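You operate a simulated robot arm through the tools that you are given. There is no shell and no other tool. Be economical: measure what you need, move in short steps, check, and stop when the job is done.

Carry out the task below with a simulated robot arm. There is one attempt and no reset: what you move stays moved.

TASK
Put the Size 4 throttle from the top of the welding table on top of the pulley bush there and the Size 3 throttle on top of the bearing there.
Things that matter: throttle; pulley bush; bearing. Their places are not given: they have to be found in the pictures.

It is judged by the outcome, as a careful person would: the job done as asked, and still so three seconds after it is handed in. It fails if anything else is knocked over, pushed out of place, dropped, spilled or broken.

THE ROBOT
A 6-joint arm with a two-finger parallel gripper, fixed in place. Base frame: the origin is at the foot of the arm, x ahead of it, y to its left, z up; the work surface is at about z = 0. Lengths are in mm, angles in rad, forces in N, time in s.
With the tool pointing down near the work surface it reaches from about 140 to 580 mm from the base axis. Its first joint turns from -1.152 to 1.152 rad. Payload 2.1 kg.
Tool frame: the origin (TCP) lies between the finger pads and is the grasp point; the fingertips stand 30 mm ahead of it; z points along the fingers, y is the line along which they close. The gripper opens to 94 mm. The fingers are 28 mm wide and 10 mm thick; the gripper's body (50 by 96 mm) begins 55 mm behind the TCP.
Orientation is told as [roll, pitch, yaw] about the base's x, y, z axes, in that order, counted from this pose: with the fingers straight down and closing along the base's y, the tool's x points along the base's -x, its y along +y and its z along -z.

THE INTERFACE
- The arm moves only by the tool arm_command. Its argument "commands" is a list of rows, each a list of 3 entries, a list of its own where there are three numbers: the shift along the tool's x, y, z in mm, then the turn, a rotation vector about the tool's x, y, z in rad, then the closure in counts, from 0 (fully open) to 255 (shut). In form: [[[dx, dy, dz], [rx, ry, rz], fingers], ...]. A call has 1 to 10 rows; each row shifts and turns the commanded pose from where the row before left it, along the tool's axes as they then stand. A row lasts 0.2 s, in which the tool goes at most 50 mm and 0.15 rad; a call with a longer step from one row to the next is refused whole, and so is a gripper value outside its range. A pose out of reach is approached as far as the arm can. The call stops where the force on the tool passes 40 N (or 10 N more than at its start, if that is more) or the arm is blocked; 0.2 s more then pass. The fingers move at their own pace (about 72 mm/s each) and stop on an object; they squeeze with about 43 N. The grip force told is the motor's: it shows also when the fingers shut on nothing. Time passes only in rows, and 0.2 s behind the last, so rows that do not move let the fingers close. It gives the time, the measured TCP pose, the force on the tool (base axes), the opening and the grip force at its end, in the units of the frame above (readings bear some noise).
- Cameras (640 x 400 px; columns grow to the right, rows downward): "scene" is fixed at [56.6, -382.2, 494.4]; the picture's right is [0.73, -0.68, 0.00], its down [-0.41, -0.43, -0.81] and it looks along [0.55, 0.59, -0.59] (base axes); focal length 224 px, centre (320, 200). "wrist" rides on the gripper at [-37, 0, -58] in the tool frame; the picture's right is [0.00, -1.00, 0.00], its down [0.97, 0.00, -0.24] and it looks along [0.24, 0.00, 0.97] (tool axes); focal length 218 px, centre (320, 200).
- get_image(camera): a new picture of that camera. No time passes.
- pixel_to_xyz(camera, pixels): for up to 12 pixels [column, row] of the newest picture of that camera ("zoom" is the newest enlarged one), the place [x, y, z] in the base frame of the surface seen there, good to about 2 mm, but the place of the scene camera against the robot may be out by one fixed shift of up to 25 mm in any direction. No time passes.
- close_up(camera, box): a new picture of the part [left, top, right, bottom] of that camera's present view, enlarged. No time passes.
- sign_off(): hands the job in; it is judged then, once.

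Work in short steps. Measure before you move; look again where a grasp or a placing could have gone wrong, and mend it. You have 60 turns and 30 pictures in all, the two below and enlarged ones among them. Open the gripper and draw the arm clear of the work before you hand the job in, unless the task says otherwise; then end with one line.

The tools are called after "Request:" by a JSON object that holds its "method" and its "body". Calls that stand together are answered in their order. arm_command: Moves the arm, as the interface text tells. Its arguments: {"type":"object","properties":{"commands":{"type":"array","items":{"type":"array"}}},"required":["commands"]} The other tools are called the same way: get_image (camera) takes a picture; pixel_to_xyz (camera, pixels) gives the place of the surface under pixels of a picture; close_up (camera, box) takes an enlarged picture of a part of a camera's view; sign_off () hands the job in.

At the start:

```text
t: 0.0
eef_pos: [298.8, -168.5, 303.8]
tcp_rot: [0.0, -0.002, -0.001]
force: [-0.3, -0.6, -0.1]
width: 94.1
finger_force: 0.0
```

scene: 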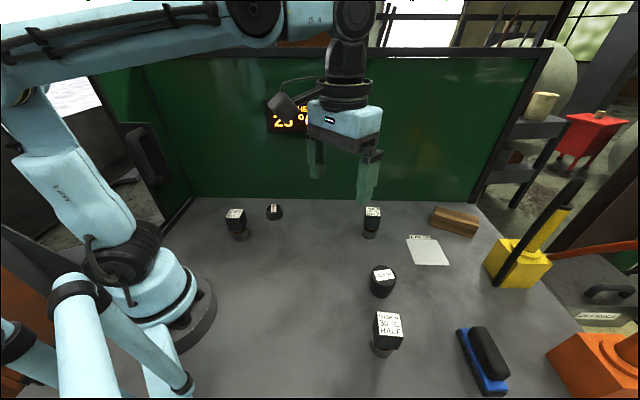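
wrist: 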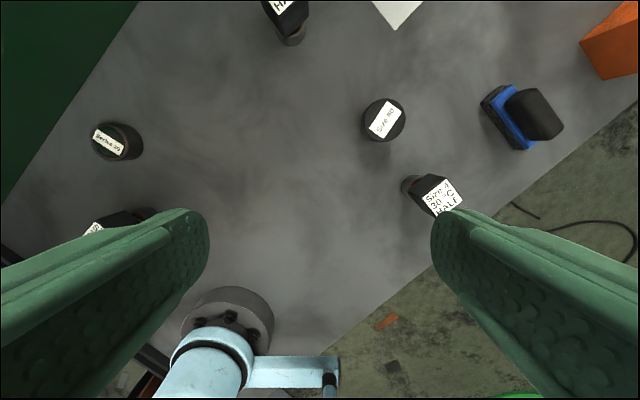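

The scene shows three labelled tall objects (236,222), (372,220), (387,330) and two round ones (274,211), (382,280). I enlarge them to read labels.

Request:
{"method": "close_up", "body": {"camera": "scene", "box": [210, 190, 300, 250]}}

Request:
{"method": "close_up", "body": {"camera": "scene", "box": [330, 190, 490, 290]}}

Request:
{"method": "close_up", "body": {"camera": "scene", "box": [330, 255, 458, 365]}}

```text
6.67 times, centred on (255, 220) of scene
```

zoom: 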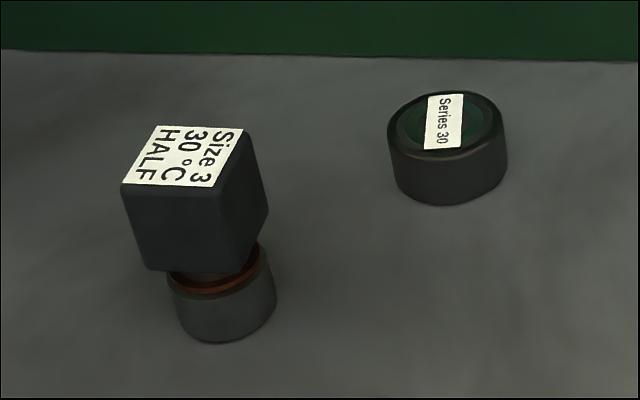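

```text
4.00 times, centred on (410, 240) of scene
```

zoom: 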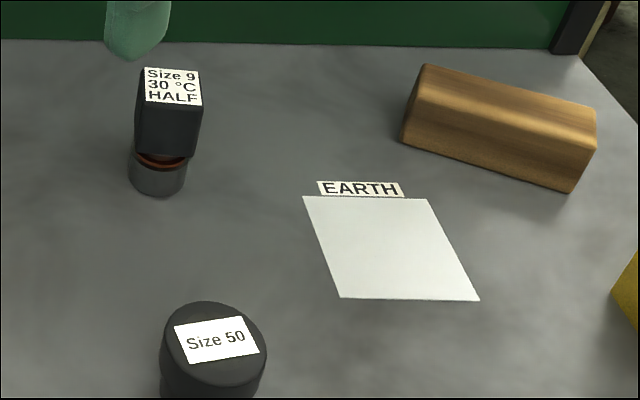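

```text
3.64 times, centred on (394, 310) of scene
```

zoom: 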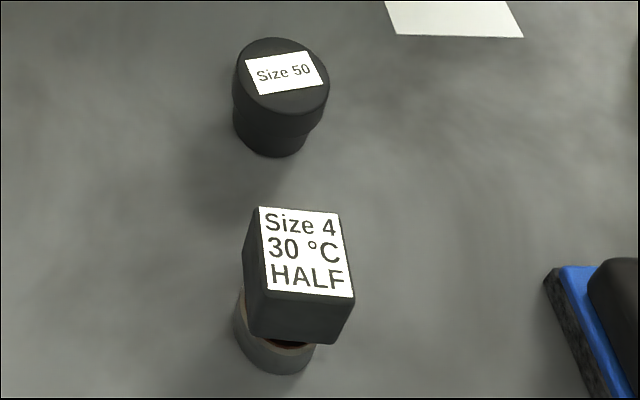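

Targets identified: Size 4 at (387,330), Size 3 at (236,222), bearing "Series 30" (274,211), bush "Size 50" (382,280). I measure with both cameras.

Request:
{"method": "pixel_to_xyz", "body": {"camera": "wrist", "pixels": [[440, 196], [424, 193], [446, 214], [431, 176], [462, 195], [385, 119], [383, 99], [362, 120], [404, 121], [380, 138], [115, 141], [107, 141]]}}

Request:
{"method": "pixel_to_xyz", "body": {"camera": "zoom", "pixels": [[262, 209], [337, 215], [352, 296], [268, 288], [305, 250], [282, 75], [325, 75], [238, 80], [280, 40], [282, 112], [285, 368], [450, 300]]}}

Request:
{"method": "pixel_to_xyz", "body": {"camera": "scene", "pixels": [[235, 213], [232, 210], [243, 210], [240, 216], [229, 216], [274, 208], [267, 208], [280, 208], [273, 205], [273, 211], [242, 240], [300, 240]]}}

```text
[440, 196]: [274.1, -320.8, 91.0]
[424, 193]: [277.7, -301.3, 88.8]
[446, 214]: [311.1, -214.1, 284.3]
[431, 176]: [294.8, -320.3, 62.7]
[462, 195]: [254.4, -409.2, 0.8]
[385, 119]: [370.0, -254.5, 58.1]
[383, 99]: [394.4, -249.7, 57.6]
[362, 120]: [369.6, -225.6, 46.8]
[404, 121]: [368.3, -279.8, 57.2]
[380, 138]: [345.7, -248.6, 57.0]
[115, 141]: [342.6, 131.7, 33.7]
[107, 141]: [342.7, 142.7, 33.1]
```

```text
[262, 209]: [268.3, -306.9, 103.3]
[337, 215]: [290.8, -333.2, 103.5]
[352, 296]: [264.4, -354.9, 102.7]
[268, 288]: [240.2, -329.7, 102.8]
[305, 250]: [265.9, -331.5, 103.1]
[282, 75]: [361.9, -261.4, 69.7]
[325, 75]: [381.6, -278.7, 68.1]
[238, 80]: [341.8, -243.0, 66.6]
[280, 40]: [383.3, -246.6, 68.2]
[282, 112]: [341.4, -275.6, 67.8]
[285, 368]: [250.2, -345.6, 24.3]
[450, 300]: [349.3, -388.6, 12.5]
```

```text
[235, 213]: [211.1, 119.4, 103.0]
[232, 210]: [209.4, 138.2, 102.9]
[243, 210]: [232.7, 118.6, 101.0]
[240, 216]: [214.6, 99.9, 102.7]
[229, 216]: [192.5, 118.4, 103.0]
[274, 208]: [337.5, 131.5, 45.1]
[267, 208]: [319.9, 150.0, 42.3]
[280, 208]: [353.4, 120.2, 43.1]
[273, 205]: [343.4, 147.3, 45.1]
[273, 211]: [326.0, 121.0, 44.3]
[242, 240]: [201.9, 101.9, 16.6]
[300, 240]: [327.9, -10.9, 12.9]
```

Scene is shifted by about (-7.5,-9,+11.5) against the wrist camera. Throttle 4 centre ≈ (273,-322), top 91, faces turned ~41°/131°. Move above it with yaw ≈ +0.715 and look.

Request:
{"method": "arm_command", "body": {"commands": [[[6.5, -38.3, 20], [0, 0, 0], 0], [[6.5, -38.3, 20], [0, 0, 0], 0], [[6.5, -38.3, 20], [0, 0, 0], 0], [[6.5, -38.3, 20], [0, 0, 0], 0], [[0, 0, 0], [0, 0, -0.143], 0], [[0, 0, 0], [0, 0, -0.143], 0], [[0, 0, 0], [0, 0, -0.143], 0], [[0, 0, 0], [0, 0, -0.143], 0], [[0, 0, 0], [0, 0, -0.143], 0]]}}

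Request:
{"method": "get_image", "body": {"camera": "wrist"}}

```text
t: 2.0
eef_pos: [271.2, -322.8, 223.2]
tcp_rot: [-0.003, 0.0, 0.72]
force: [0.1, -0.5, -1.3]
width: 93.9
finger_force: 0.1
```

```text
24 pictures are left
```

wrist: 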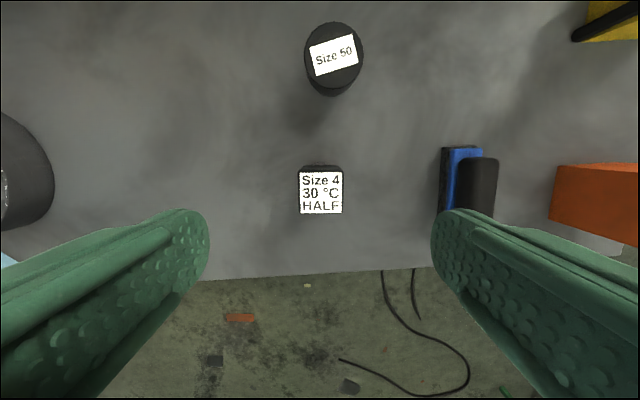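

The head sits squarely between the fingers (320,193). Measure its corners and the bush.

Request:
{"method": "close_up", "body": {"camera": "wrist", "box": [270, 10, 390, 225]}}

Request:
{"method": "pixel_to_xyz", "body": {"camera": "wrist", "pixels": [[301, 174], [341, 173], [342, 212], [300, 213], [320, 193], [308, 55], [361, 52], [333, 24], [335, 80], [320, 167], [335, 50], [332, 93]]}}

```text
1.86 times, centred on (330, 118) of wrist
```

zoom: 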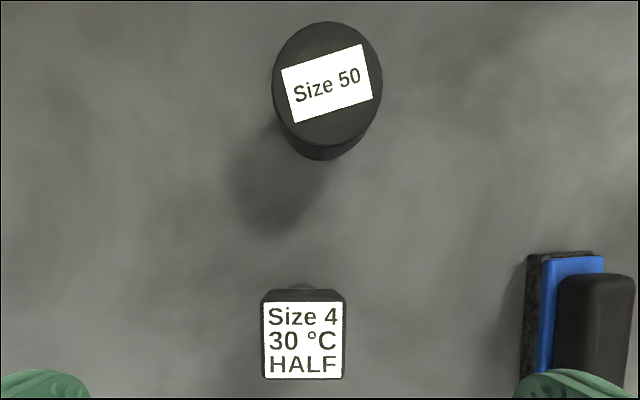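

```text
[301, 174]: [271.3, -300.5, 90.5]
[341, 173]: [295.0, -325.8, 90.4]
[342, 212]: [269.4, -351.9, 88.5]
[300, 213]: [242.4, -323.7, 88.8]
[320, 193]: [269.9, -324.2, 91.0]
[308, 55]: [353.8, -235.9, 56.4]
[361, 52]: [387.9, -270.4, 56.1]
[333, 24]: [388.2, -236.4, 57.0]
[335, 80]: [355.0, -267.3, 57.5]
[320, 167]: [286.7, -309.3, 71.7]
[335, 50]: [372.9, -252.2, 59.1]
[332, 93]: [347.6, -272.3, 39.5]
```

Head centre ≈ (269.5,-325.5), head about z 46–91; bush centre ≈ (371,-252.5), top 57.5. Descend to TCP z≈74 with open fingers.

Request:
{"method": "arm_command", "body": {"commands": [[[3, -0.9, 30], [0, 0, 0], 0], [[0, 0, 40], [0, 0, 0], 0], [[0, 0, 40], [0, 0, 0], 0], [[0, 0, 25], [0, 0, 0], 0], [[0, 0, 14], [0, 0, 0], 0], [[0, 0, 0], [0, 0, 0], 0]]}}

Request:
{"method": "close_up", "body": {"camera": "scene", "box": [310, 230, 470, 380]}}

```text
t: 3.4
eef_pos: [269.1, -323.6, 76.5]
tcp_rot: [-0.003, 0.0, 0.714]
force: [-0.1, -0.5, -0.4]
width: 93.8
finger_force: 0.0
```

```text
2.67 times, centred on (390, 305) of scene
```

zoom: 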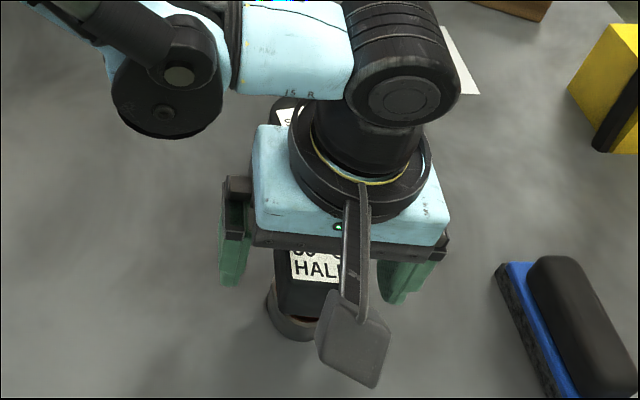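

Fingers straddle the head cleanly. Close.

Request:
{"method": "arm_command", "body": {"commands": [[[0, 0, 0], [0, 0, 0], 255], [[0, 0, 0], [0, 0, 0], 255], [[0, 0, 0], [0, 0, 0], 255], [[0, 0, 0], [0, 0, 0], 255]]}}

```text
t: 4.4
eef_pos: [270.0, -323.3, 77.1]
tcp_rot: [-0.003, 0.0, 0.717]
force: [-0.4, -0.6, 0.0]
width: 46.1
finger_force: 43.2
```

Gripped at 46 mm width. Lift 100 mm and check.

Request:
{"method": "arm_command", "body": {"commands": [[[0, 0, -15], [0, 0, 0], 255], [[0, 0, -30], [0, 0, 0], 255], [[0, 0, -40], [0, 0, 0], 255], [[0, 0, -15], [0, 0, 0], 255], [[0, 0, 0], [0, 0, 0], 255]]}}

Request:
{"method": "get_image", "body": {"camera": "wrist"}}

Request:
{"method": "close_up", "body": {"camera": "scene", "box": [310, 190, 470, 340]}}

```text
t: 5.6
eef_pos: [271.1, -324.2, 174.8]
tcp_rot: [-0.002, -0.002, 0.714]
force: [0.5, -0.3, -2.7]
width: 46.4
finger_force: 42.3
```

```text
21 pictures are left
```

wrist: 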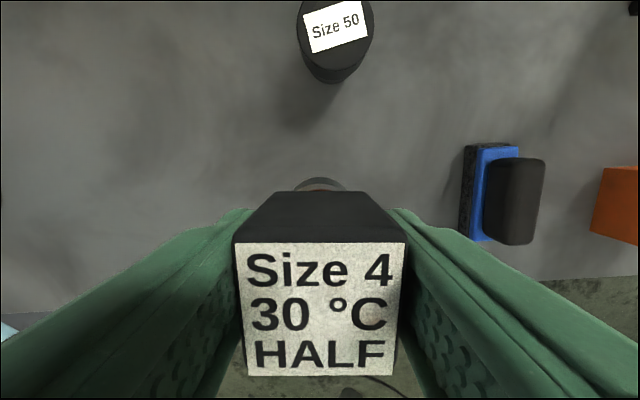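

```text
2.67 times, centred on (390, 265) of scene
```

zoom: 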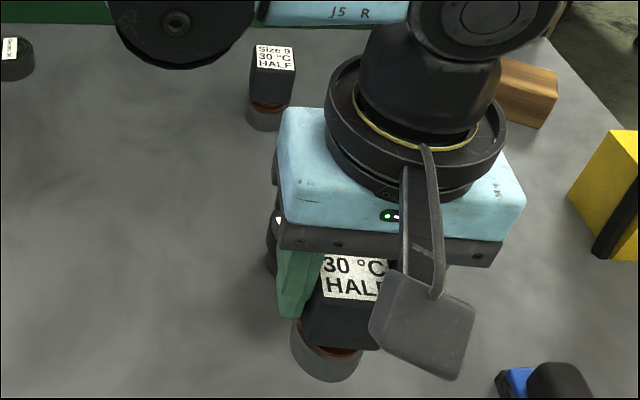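

Held straight. Measure where the head and base sit relative to the TCP.

Request:
{"method": "pixel_to_xyz", "body": {"camera": "wrist", "pixels": [[236, 245], [404, 245], [396, 374], [245, 374], [320, 180], [300, 184], [340, 184], [320, 189], [320, 310]]}}

Request:
{"method": "close_up", "body": {"camera": "wrist", "box": [270, 0, 400, 81]}}

Request:
{"method": "pixel_to_xyz", "body": {"camera": "wrist", "pixels": [[300, 30], [372, 22], [334, 62], [335, 22], [320, 5], [352, 3], [309, 48], [360, 48]]}}

```text
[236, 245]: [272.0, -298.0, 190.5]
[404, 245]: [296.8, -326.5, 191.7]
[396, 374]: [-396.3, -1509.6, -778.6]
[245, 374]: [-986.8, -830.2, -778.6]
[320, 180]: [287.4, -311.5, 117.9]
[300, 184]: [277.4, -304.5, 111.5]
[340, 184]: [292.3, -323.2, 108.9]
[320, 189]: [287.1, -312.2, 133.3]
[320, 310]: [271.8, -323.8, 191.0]
```

```text
4.92 times, centred on (335, 40) of wrist
```

zoom: 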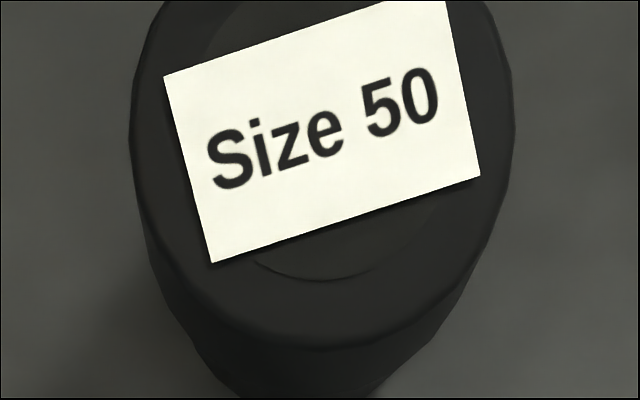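

```text
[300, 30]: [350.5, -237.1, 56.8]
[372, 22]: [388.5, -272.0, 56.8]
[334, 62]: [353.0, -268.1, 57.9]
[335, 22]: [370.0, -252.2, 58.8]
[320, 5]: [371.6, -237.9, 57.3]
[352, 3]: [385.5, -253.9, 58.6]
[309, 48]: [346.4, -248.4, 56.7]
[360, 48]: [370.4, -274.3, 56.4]
```

Base is centred on the TCP within ~1 mm. Move (−121.8, −10.5) in tool axes to sit over the bush.

Request:
{"method": "arm_command", "body": {"commands": [[[-25, -2, 0], [0, 0, 0], 255], [[-36, -3, 0], [0, 0, 0], 255], [[-36, -3, 0], [0, 0, 0], 255], [[-24.8, -2.5, 0], [0, 0, 0], 255], [[0, 0, 0], [0, 0, 0], 255], [[0, 0, 0], [0, 0, 0], 255]]}}

Request:
{"method": "close_up", "body": {"camera": "scene", "box": [310, 190, 470, 320]}}

```text
t: 7.0
eef_pos: [370.3, -250.0, 173.7]
tcp_rot: [-0.001, 0.0, 0.714]
force: [1.0, -0.7, -3.3]
width: 46.0
finger_force: 43.3
```

```text
3.08 times, centred on (390, 255) of scene
```

zoom: 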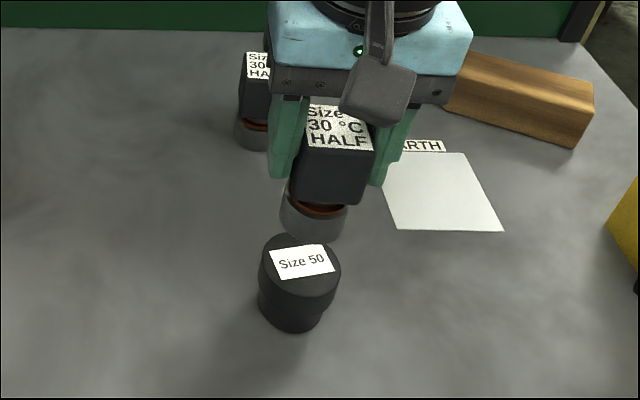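

It's above the bush. Lower with a small correction to just above contact.

Request:
{"method": "arm_command", "body": {"commands": [[[1, -1.2, 12], [0, 0, 0], 255], [[0, 0, 14], [0, 0, 0], 255], [[0, 0, 6], [0, 0, 0], 255], [[0, 0, 0], [0, 0, 0], 255], [[0, 0, 0], [0, 0, 0], 255]]}}

Request:
{"method": "close_up", "body": {"camera": "scene", "box": [340, 220, 440, 305]}}

```text
t: 8.2
eef_pos: [369.2, -253.4, 142.0]
tcp_rot: [-0.003, 0.001, 0.716]
force: [-0.5, 0.6, -3.9]
width: 45.8
finger_force: 42.6
```

```text
4.71 times, centred on (390, 262) of scene
```

zoom: 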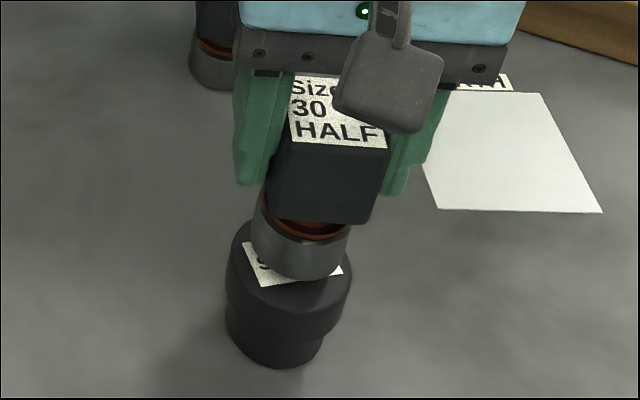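

Alignment looks within ~1–2 mm. Descend gently in 1 mm steps till contact.

Request:
{"method": "arm_command", "body": {"commands": [[[0, 0, 2], [0, 0, 0], 255], [[0, 0, 2], [0, 0, 0], 255], [[0, 0, 1], [0, 0, 0], 255], [[0, 0, 1], [0, 0, 0], 255], [[0, 0, 0], [0, 0, 0], 255]]}}

```text
t: 9.4
eef_pos: [368.5, -253.9, 136.1]
tcp_rot: [-0.002, 0.001, 0.715]
force: [-0.1, -0.2, -4.2]
width: 46.0
finger_force: 42.4
```

Request:
{"method": "arm_command", "body": {"commands": [[[-0.7, -1, 0.7], [0, 0, 0], 255], [[0, 0, 0.7], [0, 0, 0], 255], [[0, 0, 0], [0, 0, 0], 255]]}}

```text
t: 10.2
eef_pos: [369.6, -253.5, 134.3]
tcp_rot: [-0.002, -0.001, 0.715]
force: [-0.1, -0.2, -3.1]
width: 46.0
finger_force: 43.1
```

Still no contact load; continue in small steps.

Request:
{"method": "arm_command", "body": {"commands": [[[0, 0, 0.7], [0, 0, 0], 255], [[0, 0, 0], [0, 0, 0], 255]]}}

Request:
{"method": "arm_command", "body": {"commands": [[[0, 0, 0.7], [0, 0, 0], 255], [[0, 0, 0], [0, 0, 0], 255]]}}

Request:
{"method": "close_up", "body": {"camera": "scene", "box": [340, 220, 440, 305]}}

```text
t: 10.8
eef_pos: [370.2, -253.9, 135.5]
tcp_rot: [-0.003, -0.001, 0.715]
force: [-0.3, 0.8, -2.6]
width: 46.2
finger_force: 43.4
```

```text
t: 11.4
eef_pos: [369.9, -254.0, 133.6]
tcp_rot: [-0.001, -0.001, 0.716]
force: [0.3, 0.5, -3.7]
width: 46.3
finger_force: 42.9
```

```text
4.71 times, centred on (390, 262) of scene
```

zoom: 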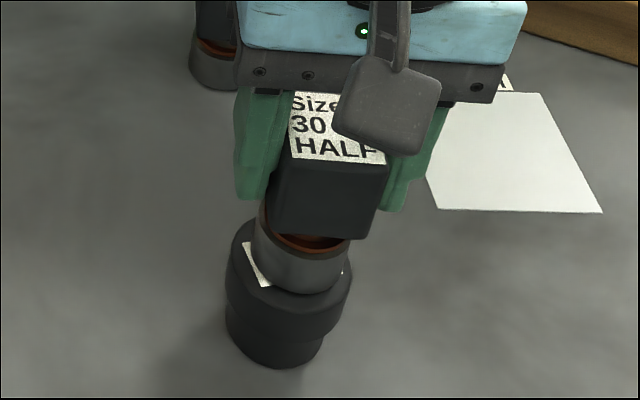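

Not loaded yet; nearly seated. Nudge 1.2 mm and continue down.

Request:
{"method": "arm_command", "body": {"commands": [[[0, 1.2, 0], [0, 0, 0], 255], [[0, 0, 0.7], [0, 0, 0], 255], [[0, 0, 0], [0, 0, 0], 255]]}}

Request:
{"method": "arm_command", "body": {"commands": [[[0, 0, 0.7], [0, 0, 0], 255], [[0, 0, 0], [0, 0, 0], 255]]}}

```text
t: 12.2
eef_pos: [368.5, -253.0, 133.5]
tcp_rot: [-0.002, -0.001, 0.716]
force: [-0.1, 0.2, -3.9]
width: 46.4
finger_force: 42.4
```

```text
t: 12.8
eef_pos: [369.0, -252.8, 132.7]
tcp_rot: [-0.002, 0.0, 0.714]
force: [0.7, -0.1, -3.8]
width: 46.3
finger_force: 42.7
```

Request:
{"method": "arm_command", "body": {"commands": [[[0, 0, 0.7], [0, 0, 0], 255], [[0, 0, 0], [0, 0, 0], 255]]}}

Request:
{"method": "arm_command", "body": {"commands": [[[0, 0, 0.7], [0, 0, 0], 255], [[0, 0, 0], [0, 0, 0], 255]]}}

```text
t: 13.4
eef_pos: [368.6, -254.3, 131.5]
tcp_rot: [-0.002, 0.0, 0.716]
force: [0.7, -0.3, 16.1]
width: 46.2
finger_force: 42.6
```

```text
t: 14.0
eef_pos: [369.5, -254.2, 131.8]
tcp_rot: [0.0, 0.001, 0.715]
force: [-3.0, -0.2, 28.0]
width: 46.1
finger_force: 42.5
```

Contact (force +28 N). Ease back 0.9 mm to relieve the load, then open.

Request:
{"method": "arm_command", "body": {"commands": [[[0, 0, -0.9], [0, 0, 0], 255], [[0, 0, 0], [0, 0, 0], 200], [[0, 0, 0], [0, 0, 0], 100], [[0, 0, 0], [0, 0, 0], 0], [[0, 0, 0], [0, 0, 0], 0], [[0, 0, 0], [0, 0, 0], 0]]}}

Request:
{"method": "close_up", "body": {"camera": "scene", "box": [340, 220, 440, 305]}}

```text
t: 15.4
eef_pos: [369.2, -254.0, 132.4]
tcp_rot: [-0.001, -0.001, 0.715]
force: [0.1, 0.3, 0.0]
width: 93.9
finger_force: 0.2
```

```text
4.71 times, centred on (390, 262) of scene
```

zoom: 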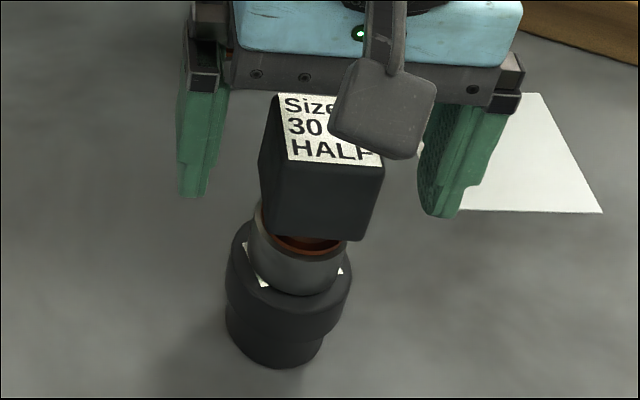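

Stands steady. Raise straight up 120 mm.

Request:
{"method": "arm_command", "body": {"commands": [[[0, 0, -15], [0, 0, 0], 0], [[0, 0, -35], [0, 0, 0], 0], [[0, 0, -40], [0, 0, 0], 0], [[0, 0, -30], [0, 0, 0], 0], [[0, 0, 0], [0, 0, 0], 0]]}}

Request:
{"method": "arm_command", "body": {"commands": [[[-13.67, 38.56, 0], [0, 0, 0], 0], [[-13.67, 38.56, 0], [0, 0, 0], 0], [[-13.67, 38.56, 0], [0, 0, 0], 0], [[-13.67, 38.56, 0], [0, 0, 0], 0], [[-13.67, 38.56, 0], [0, 0, 0], 0], [[-13.67, 38.56, 0], [0, 0, 0], 0], [[-13.67, 38.56, 0], [0, 0, 0], 0], [[-13.67, 38.56, 0], [0, 0, 0], 0], [[-13.67, 38.56, 0], [0, 0, 0], 0], [[-13.67, 38.56, 0], [0, 0, 0], 0]]}}

Request:
{"method": "get_image", "body": {"camera": "wrist"}}

Request:
{"method": "get_image", "body": {"camera": "scene"}}

```text
t: 16.6
eef_pos: [370.9, -252.8, 253.7]
tcp_rot: [-0.002, -0.001, 0.714]
force: [-0.6, 0.2, -0.5]
width: 93.9
finger_force: 0.0
```

```text
t: 18.8
eef_pos: [219.2, 129.2, 252.3]
tcp_rot: [-0.001, 0.001, 0.714]
force: [-0.2, -0.8, -0.7]
width: 93.7
finger_force: 0.1
```

```text
14 pictures are left
```

wrist: 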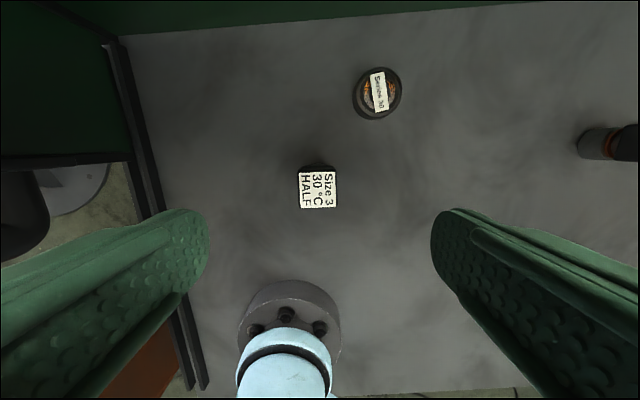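

```text
13 pictures are left
```

scene: 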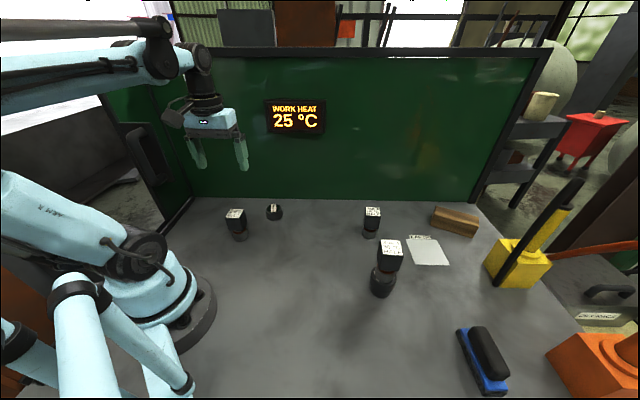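

Throttle 4 stands on the bush. Throttle 3 is under the gripper at (318,188), bearing at (378,92). Measure both.

Request:
{"method": "close_up", "body": {"camera": "wrist", "box": [280, 55, 420, 220]}}

Request:
{"method": "pixel_to_xyz", "body": {"camera": "wrist", "pixels": [[300, 173], [334, 172], [335, 207], [301, 207], [318, 190], [355, 92], [400, 88], [382, 69], [375, 112], [317, 166], [378, 92], [340, 130]]}}

```text
2.42 times, centred on (350, 138) of wrist
```

zoom: 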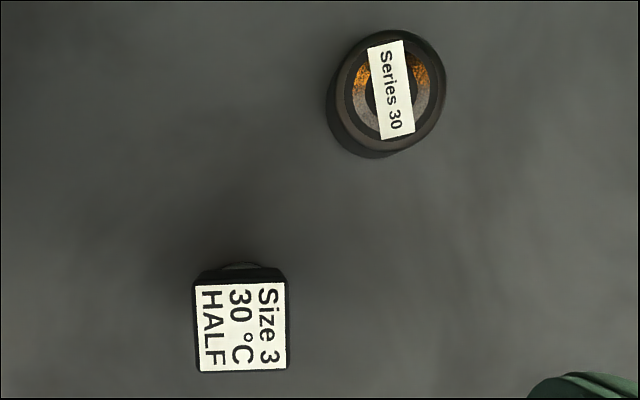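

```text
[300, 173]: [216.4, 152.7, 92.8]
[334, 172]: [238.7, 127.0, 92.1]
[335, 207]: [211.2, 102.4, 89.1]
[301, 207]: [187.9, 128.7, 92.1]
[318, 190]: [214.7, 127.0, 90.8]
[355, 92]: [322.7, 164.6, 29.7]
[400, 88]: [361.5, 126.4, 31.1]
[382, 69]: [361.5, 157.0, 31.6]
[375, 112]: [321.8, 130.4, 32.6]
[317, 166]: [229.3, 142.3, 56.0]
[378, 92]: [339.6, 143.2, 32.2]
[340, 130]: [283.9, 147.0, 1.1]
```

Head centre ≈ (213.5,127.7), rotated ~0.035 more. Bearing centre ≈ (341.5,144), top ≈32. Adjust and descend to z≈76.

Request:
{"method": "arm_command", "body": {"commands": [[[5.3, 2.6, 30], [0, 0, -0.035], 0], [[0, 0, 40], [0, 0, 0], 0], [[0, 0, 40], [0, 0, 0], 0], [[0, 0, 30], [0, 0, 0], 0], [[0, 0, 22], [0, 0, 0], 0], [[0, 0, 14], [0, 0, 0], 0], [[0, 0, 0], [0, 0, 0], 0]]}}

Request:
{"method": "get_image", "body": {"camera": "wrist"}}

```text
t: 20.4
eef_pos: [212.3, 126.3, 75.2]
tcp_rot: [-0.001, 0.0, 0.752]
force: [0.3, 0.1, 0.7]
width: 94.0
finger_force: 0.2
```

```text
11 pictures are left
```

wrist: 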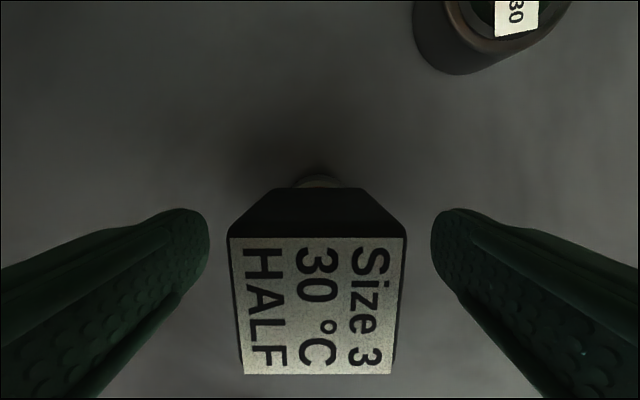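

Well aligned and centred. Close.

Request:
{"method": "arm_command", "body": {"commands": [[[0, 0, 0], [0, 0, 0], 255], [[0, 0, 0], [0, 0, 0], 255], [[0, 0, 0], [0, 0, 0], 255], [[0, 0, 0], [0, 0, 0], 255]]}}

Request:
{"method": "arm_command", "body": {"commands": [[[0, 0, -15], [0, 0, 0], 255], [[0, 0, -30], [0, 0, 0], 255], [[0, 0, -25], [0, 0, 0], 255], [[0, 0, 0], [0, 0, 0], 255]]}}

Request:
{"method": "get_image", "body": {"camera": "wrist"}}

```text
t: 21.4
eef_pos: [212.2, 127.0, 77.3]
tcp_rot: [-0.001, 0.0, 0.75]
force: [-1.1, 0.1, -0.5]
width: 46.1
finger_force: 43.3
```

```text
t: 22.4
eef_pos: [212.5, 125.7, 144.9]
tcp_rot: [-0.002, 0.001, 0.75]
force: [0.2, 0.3, -2.6]
width: 46.1
finger_force: 42.9
```

```text
10 pictures are left
```

wrist: 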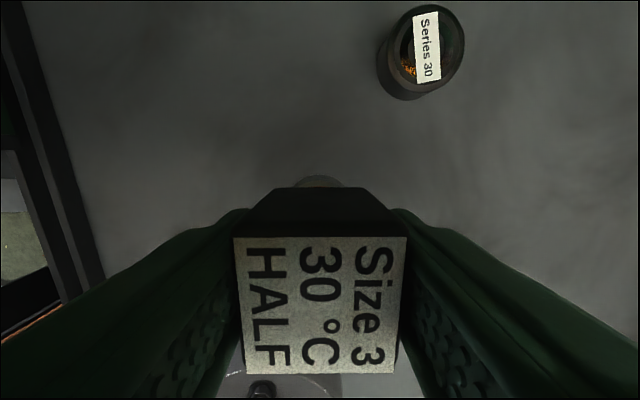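

Held. Measure the bearing's top rim and the throttle's base edge again.

Request:
{"method": "pixel_to_xyz", "body": {"camera": "wrist", "pixels": [[319, 179], [302, 183], [336, 183], [393, 46], [463, 40], [430, 8], [426, 83], [408, 18], [450, 72], [428, 45], [236, 239], [405, 239]]}}

Request:
{"method": "close_up", "body": {"camera": "wrist", "box": [360, 0, 500, 110]}}

```text
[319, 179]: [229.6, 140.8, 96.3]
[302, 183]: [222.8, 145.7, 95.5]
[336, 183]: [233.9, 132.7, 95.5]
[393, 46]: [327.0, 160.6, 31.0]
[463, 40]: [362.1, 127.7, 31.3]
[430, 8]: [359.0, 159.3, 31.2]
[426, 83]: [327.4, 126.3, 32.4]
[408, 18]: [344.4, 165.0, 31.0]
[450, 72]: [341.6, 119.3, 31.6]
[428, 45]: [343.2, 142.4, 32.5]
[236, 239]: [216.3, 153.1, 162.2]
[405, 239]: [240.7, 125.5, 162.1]
```

```text
3.64 times, centred on (430, 55) of wrist
```

zoom: 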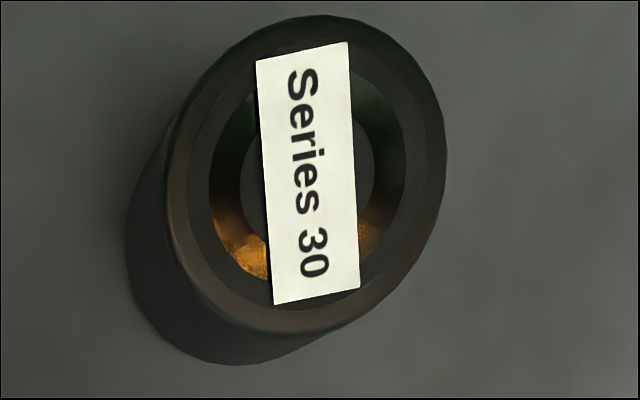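

Bearing centre ≈ (343.3,143), top ≈31.5. Move over it: (−105.7, −76.3) in tool axes.

Request:
{"method": "arm_command", "body": {"commands": [[[-20, -14.4, 0], [0, 0, 0], 255], [[-32.8, -23.7, 0], [0, 0, 0], 255], [[-32.9, -23.8, 0], [0, 0, 0], 255], [[-20, -14.4, 0], [0, 0, 0], 255], [[0, 0, 10], [0, 0, 0], 255], [[0, 0, 10], [0, 0, 0], 255], [[0, 0, 0], [0, 0, 0], 255], [[0, 0, 0], [0, 0, 0], 255]]}}

Request:
{"method": "close_up", "body": {"camera": "scene", "box": [235, 170, 315, 235]}}

```text
t: 24.2
eef_pos: [341.9, 142.3, 125.4]
tcp_rot: [-0.003, -0.001, 0.75]
force: [-0.1, 0.4, -3.9]
width: 46.3
finger_force: 43.1
```

```text
6.15 times, centred on (275, 202) of scene
```

zoom: 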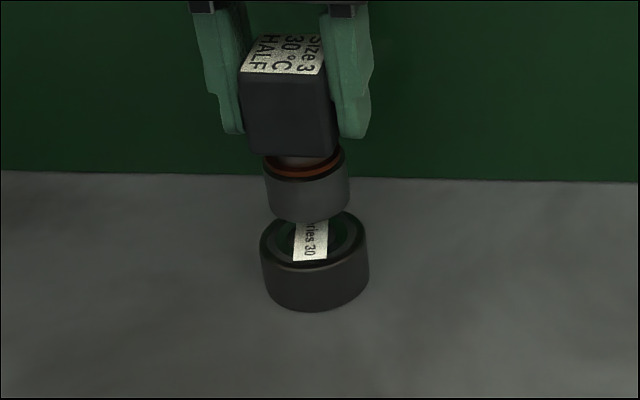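

Aligned within ~1 mm. Lower 14 mm, then small steps.

Request:
{"method": "arm_command", "body": {"commands": [[[0, 0, 7], [0, 0, 0], 255], [[0, 0, 5], [0, 0, 0], 255], [[0, 0, 2], [0, 0, 0], 255], [[0, 0, 0], [0, 0, 0], 255]]}}

Request:
{"method": "arm_command", "body": {"commands": [[[0, 0, 0.7], [0, 0, 0], 255], [[0, 0, 0.7], [0, 0, 0], 255], [[0, 0, 0], [0, 0, 0], 255]]}}

Request:
{"method": "close_up", "body": {"camera": "scene", "box": [235, 170, 315, 235]}}

```text
t: 25.2
eef_pos: [342.5, 142.0, 111.4]
tcp_rot: [-0.002, -0.002, 0.751]
force: [0.2, 0.1, -3.9]
width: 46.2
finger_force: 42.8
```

```text
t: 26.0
eef_pos: [344.5, 141.5, 109.7]
tcp_rot: [-0.001, 0.0, 0.752]
force: [0.4, -0.8, -4.0]
width: 46.2
finger_force: 42.8
```

```text
6.15 times, centred on (275, 202) of scene
```

zoom: 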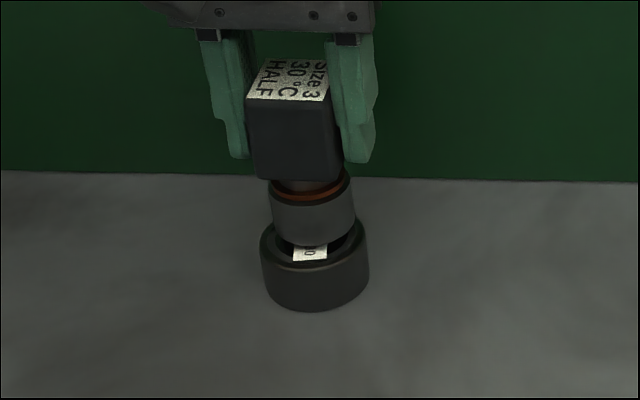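

The base looks ~2 mm too far back; shift +1.5 mm along tool x and step down.

Request:
{"method": "arm_command", "body": {"commands": [[[1.5, 0, 0], [0, 0, 0], 255], [[0, 0, 0.7], [0, 0, 0], 255], [[0, 0, 0], [0, 0, 0], 255]]}}

Request:
{"method": "arm_command", "body": {"commands": [[[0, 0, 0.7], [0, 0, 0], 255], [[0, 0, 0], [0, 0, 0], 255]]}}

Request:
{"method": "arm_command", "body": {"commands": [[[0, 0, 0.7], [0, 0, 0], 255], [[0, 0, 0], [0, 0, 0], 255]]}}

```text
t: 26.8
eef_pos: [341.8, 140.8, 110.9]
tcp_rot: [-0.001, 0.0, 0.751]
force: [-0.1, 0.3, -2.4]
width: 46.0
finger_force: 42.8
```

```text
t: 27.4
eef_pos: [341.6, 141.2, 108.3]
tcp_rot: [-0.001, -0.001, 0.749]
force: [-0.2, 0.2, -3.2]
width: 45.9
finger_force: 42.8
```

```text
t: 28.0
eef_pos: [342.9, 141.6, 108.9]
tcp_rot: [-0.002, 0.001, 0.751]
force: [-0.2, -0.6, -3.4]
width: 46.2
finger_force: 42.9
```

Request:
{"method": "arm_command", "body": {"commands": [[[0, 0, 0.7], [0, 0, 0], 255], [[0, 0, 0], [0, 0, 0], 255]]}}

```text
t: 28.6
eef_pos: [342.3, 141.8, 107.9]
tcp_rot: [-0.002, -0.001, 0.751]
force: [0.2, -0.3, -3.0]
width: 46.1
finger_force: 43.2
```

Request:
{"method": "arm_command", "body": {"commands": [[[0, 0, 0.7], [0, 0, 0], 255], [[0, 0, 0], [0, 0, 0], 255]]}}

Request:
{"method": "close_up", "body": {"camera": "scene", "box": [235, 170, 315, 235]}}

```text
t: 29.2
eef_pos: [342.4, 141.5, 107.1]
tcp_rot: [-0.002, -0.002, 0.752]
force: [-0.1, -0.7, -4.1]
width: 46.1
finger_force: 43.3
```

```text
6.15 times, centred on (275, 202) of scene
```

zoom: 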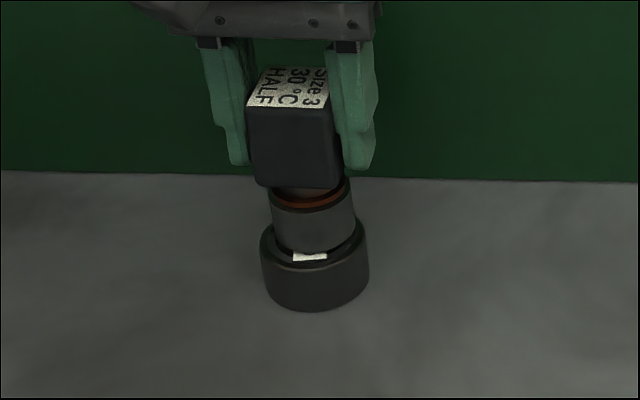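

Nearly touching; well centred. Continue.

Request:
{"method": "arm_command", "body": {"commands": [[[0, 0, 0.7], [0, 0, 0], 255], [[0, 0, 0], [0, 0, 0], 255]]}}

```text
t: 29.8
eef_pos: [343.2, 140.8, 107.1]
tcp_rot: [-0.003, 0.0, 0.75]
force: [-0.6, -0.7, -3.5]
width: 46.1
finger_force: 42.9
```

Request:
{"method": "arm_command", "body": {"commands": [[[0, 0, 0.7], [0, 0, 0], 255], [[0, 0, 0], [0, 0, 0], 255]]}}

```text
t: 30.4
eef_pos: [342.6, 142.5, 105.1]
tcp_rot: [0.0, -0.002, 0.752]
force: [0.3, 0.4, -2.6]
width: 46.1
finger_force: 43.1
```

Request:
{"method": "arm_command", "body": {"commands": [[[0, 0, 0.7], [0, 0, 0], 255], [[0, 0, 0], [0, 0, 0], 255]]}}

```text
t: 31.0
eef_pos: [343.1, 141.0, 106.2]
tcp_rot: [-0.002, 0.0, 0.75]
force: [-1.1, -0.6, 4.3]
width: 46.1
finger_force: 43.0
```

Contact just made (+4 N, from −3.5). Open the fingers here.

Request:
{"method": "arm_command", "body": {"commands": [[[0, 0, 0], [0, 0, 0], 200], [[0, 0, 0], [0, 0, 0], 100], [[0, 0, 0], [0, 0, 0], 0], [[0, 0, 0], [0, 0, 0], 0], [[0, 0, 0], [0, 0, 0], 0]]}}

Request:
{"method": "close_up", "body": {"camera": "scene", "box": [235, 170, 315, 235]}}

```text
t: 32.2
eef_pos: [343.3, 140.5, 105.3]
tcp_rot: [-0.002, -0.001, 0.75]
force: [0.0, -0.3, -1.1]
width: 93.9
finger_force: 0.0
```

```text
6.15 times, centred on (275, 202) of scene
```

zoom: 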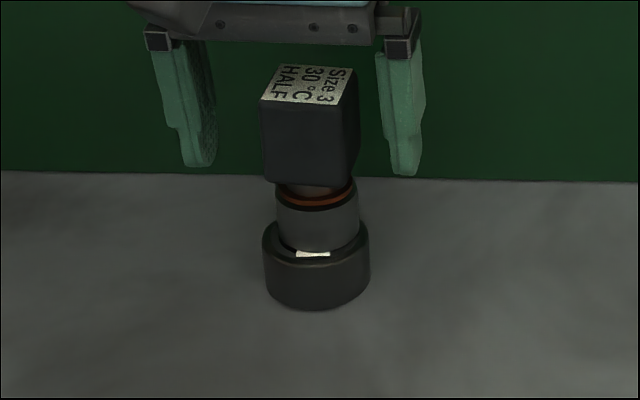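

It's standing free but shifted slightly; raise straight up and check it again.

Request:
{"method": "arm_command", "body": {"commands": [[[0, 0, -10], [0, 0, 0], 0], [[0, 0, -30], [0, 0, 0], 0], [[0, 0, -40], [0, 0, 0], 0], [[0, 0, -40], [0, 0, 0], 0], [[0, 0, 0], [0, 0, 0], 0], [[0, 0, 0], [0, 0, 0], 0]]}}

Request:
{"method": "close_up", "body": {"camera": "scene", "box": [235, 170, 315, 235]}}

Request:
{"method": "get_image", "body": {"camera": "wrist"}}

```text
t: 33.6
eef_pos: [344.1, 139.3, 223.4]
tcp_rot: [-0.001, 0.0, 0.751]
force: [0.3, -0.6, 0.7]
width: 94.0
finger_force: 0.0
```

```text
6.15 times, centred on (275, 202) of scene
```

zoom: 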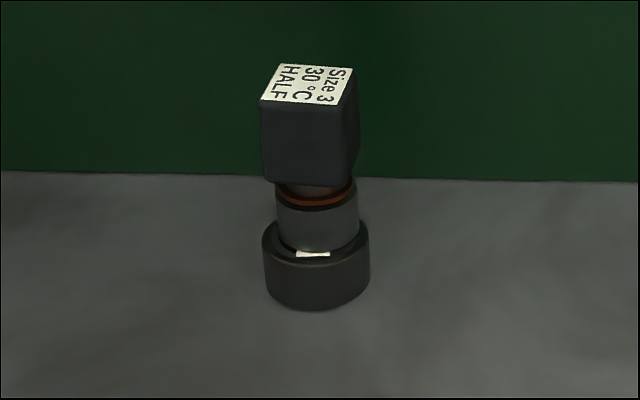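

```text
3 pictures are left
```

wrist: 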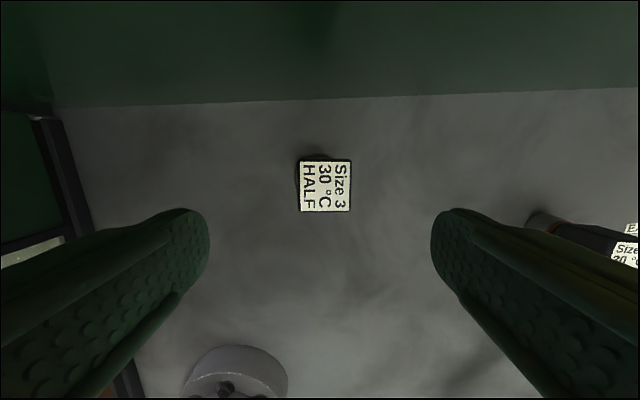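

Static after release. I check that the top is level and centred.

Request:
{"method": "pixel_to_xyz", "body": {"camera": "wrist", "pixels": [[303, 163], [348, 163], [348, 209], [303, 209], [326, 186], [306, 186], [345, 186], [326, 165], [326, 206]]}}

```text
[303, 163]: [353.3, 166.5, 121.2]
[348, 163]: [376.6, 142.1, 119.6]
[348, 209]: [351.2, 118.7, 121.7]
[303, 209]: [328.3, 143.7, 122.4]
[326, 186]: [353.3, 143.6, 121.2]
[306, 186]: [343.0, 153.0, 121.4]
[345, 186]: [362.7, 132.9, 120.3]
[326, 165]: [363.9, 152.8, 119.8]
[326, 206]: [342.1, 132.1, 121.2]
```

Top seems offset ~9 mm in x and perhaps leaning ~3°. I take a tighter enlarged view to judge the lean.

Request:
{"method": "close_up", "body": {"camera": "scene", "box": [254, 177, 294, 223]}}

Request:
{"method": "pixel_to_xyz", "body": {"camera": "zoom", "pixels": [[320, 60], [300, 120], [310, 150], [320, 240], [320, 270], [310, 320], [310, 350], [320, 290], [250, 300], [380, 300]]}}

```text
8.70 times, centred on (274, 200) of scene
```

zoom: 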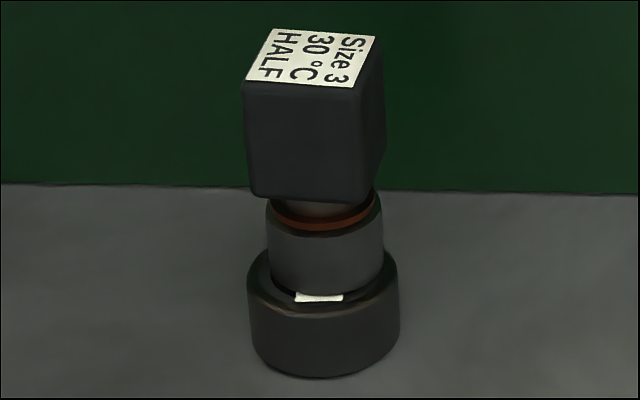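

```text
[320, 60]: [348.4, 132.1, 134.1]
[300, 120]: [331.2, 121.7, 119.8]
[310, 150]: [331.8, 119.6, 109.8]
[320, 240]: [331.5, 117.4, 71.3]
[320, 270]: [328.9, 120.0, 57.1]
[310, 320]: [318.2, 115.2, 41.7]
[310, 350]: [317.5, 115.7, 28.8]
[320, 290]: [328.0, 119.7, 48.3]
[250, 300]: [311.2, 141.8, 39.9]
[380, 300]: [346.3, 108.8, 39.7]
```

Base is seated within a few mm of the bearing's centre and essentially upright. Draw the arm up and wait, then check that both stay put.

Request:
{"method": "arm_command", "body": {"commands": [[[20, 0, -30], [0, 0, 0], 0], [[20, 0, -30], [0, 0, 0], 0], [[0, 0, 0], [0, 0, 0], 0], [[0, 0, 0], [0, 0, 0], 0], [[0, 0, 0], [0, 0, 0], 0], [[0, 0, 0], [0, 0, 0], 0], [[0, 0, 0], [0, 0, 0], 0], [[0, 0, 0], [0, 0, 0], 0], [[0, 0, 0], [0, 0, 0], 0], [[0, 0, 0], [0, 0, 0], 0]]}}

Request:
{"method": "close_up", "body": {"camera": "scene", "box": [230, 170, 440, 305]}}

```text
t: 35.8
eef_pos: [313.7, 114.0, 283.5]
tcp_rot: [-0.002, 0.0, 0.749]
force: [-0.5, 0.5, -0.3]
width: 93.8
finger_force: 0.0
```

```text
2.96 times, centred on (335, 238) of scene
```

zoom: 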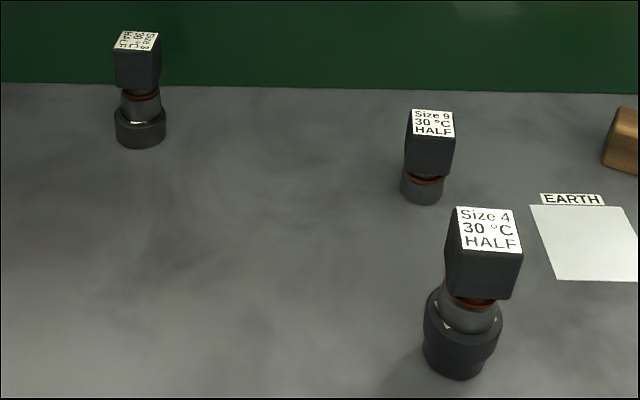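

Both stacks stand upright and unchanged, and nothing else has moved. Handing in.

Request:
{"method": "sign_off", "body": {}}

```text
The job is handed in.
```

The Size 4 throttle is on the pulley bush (labelled Size 50) and the Size 3 throttle is on the bearing (labelled Series 30). Both were still standing a few seconds after release, with the gripper open and the arm raised clear; the Size 3 throttle sits about 3–5 mm off the bearing's centre and may lean by up to about 3°.
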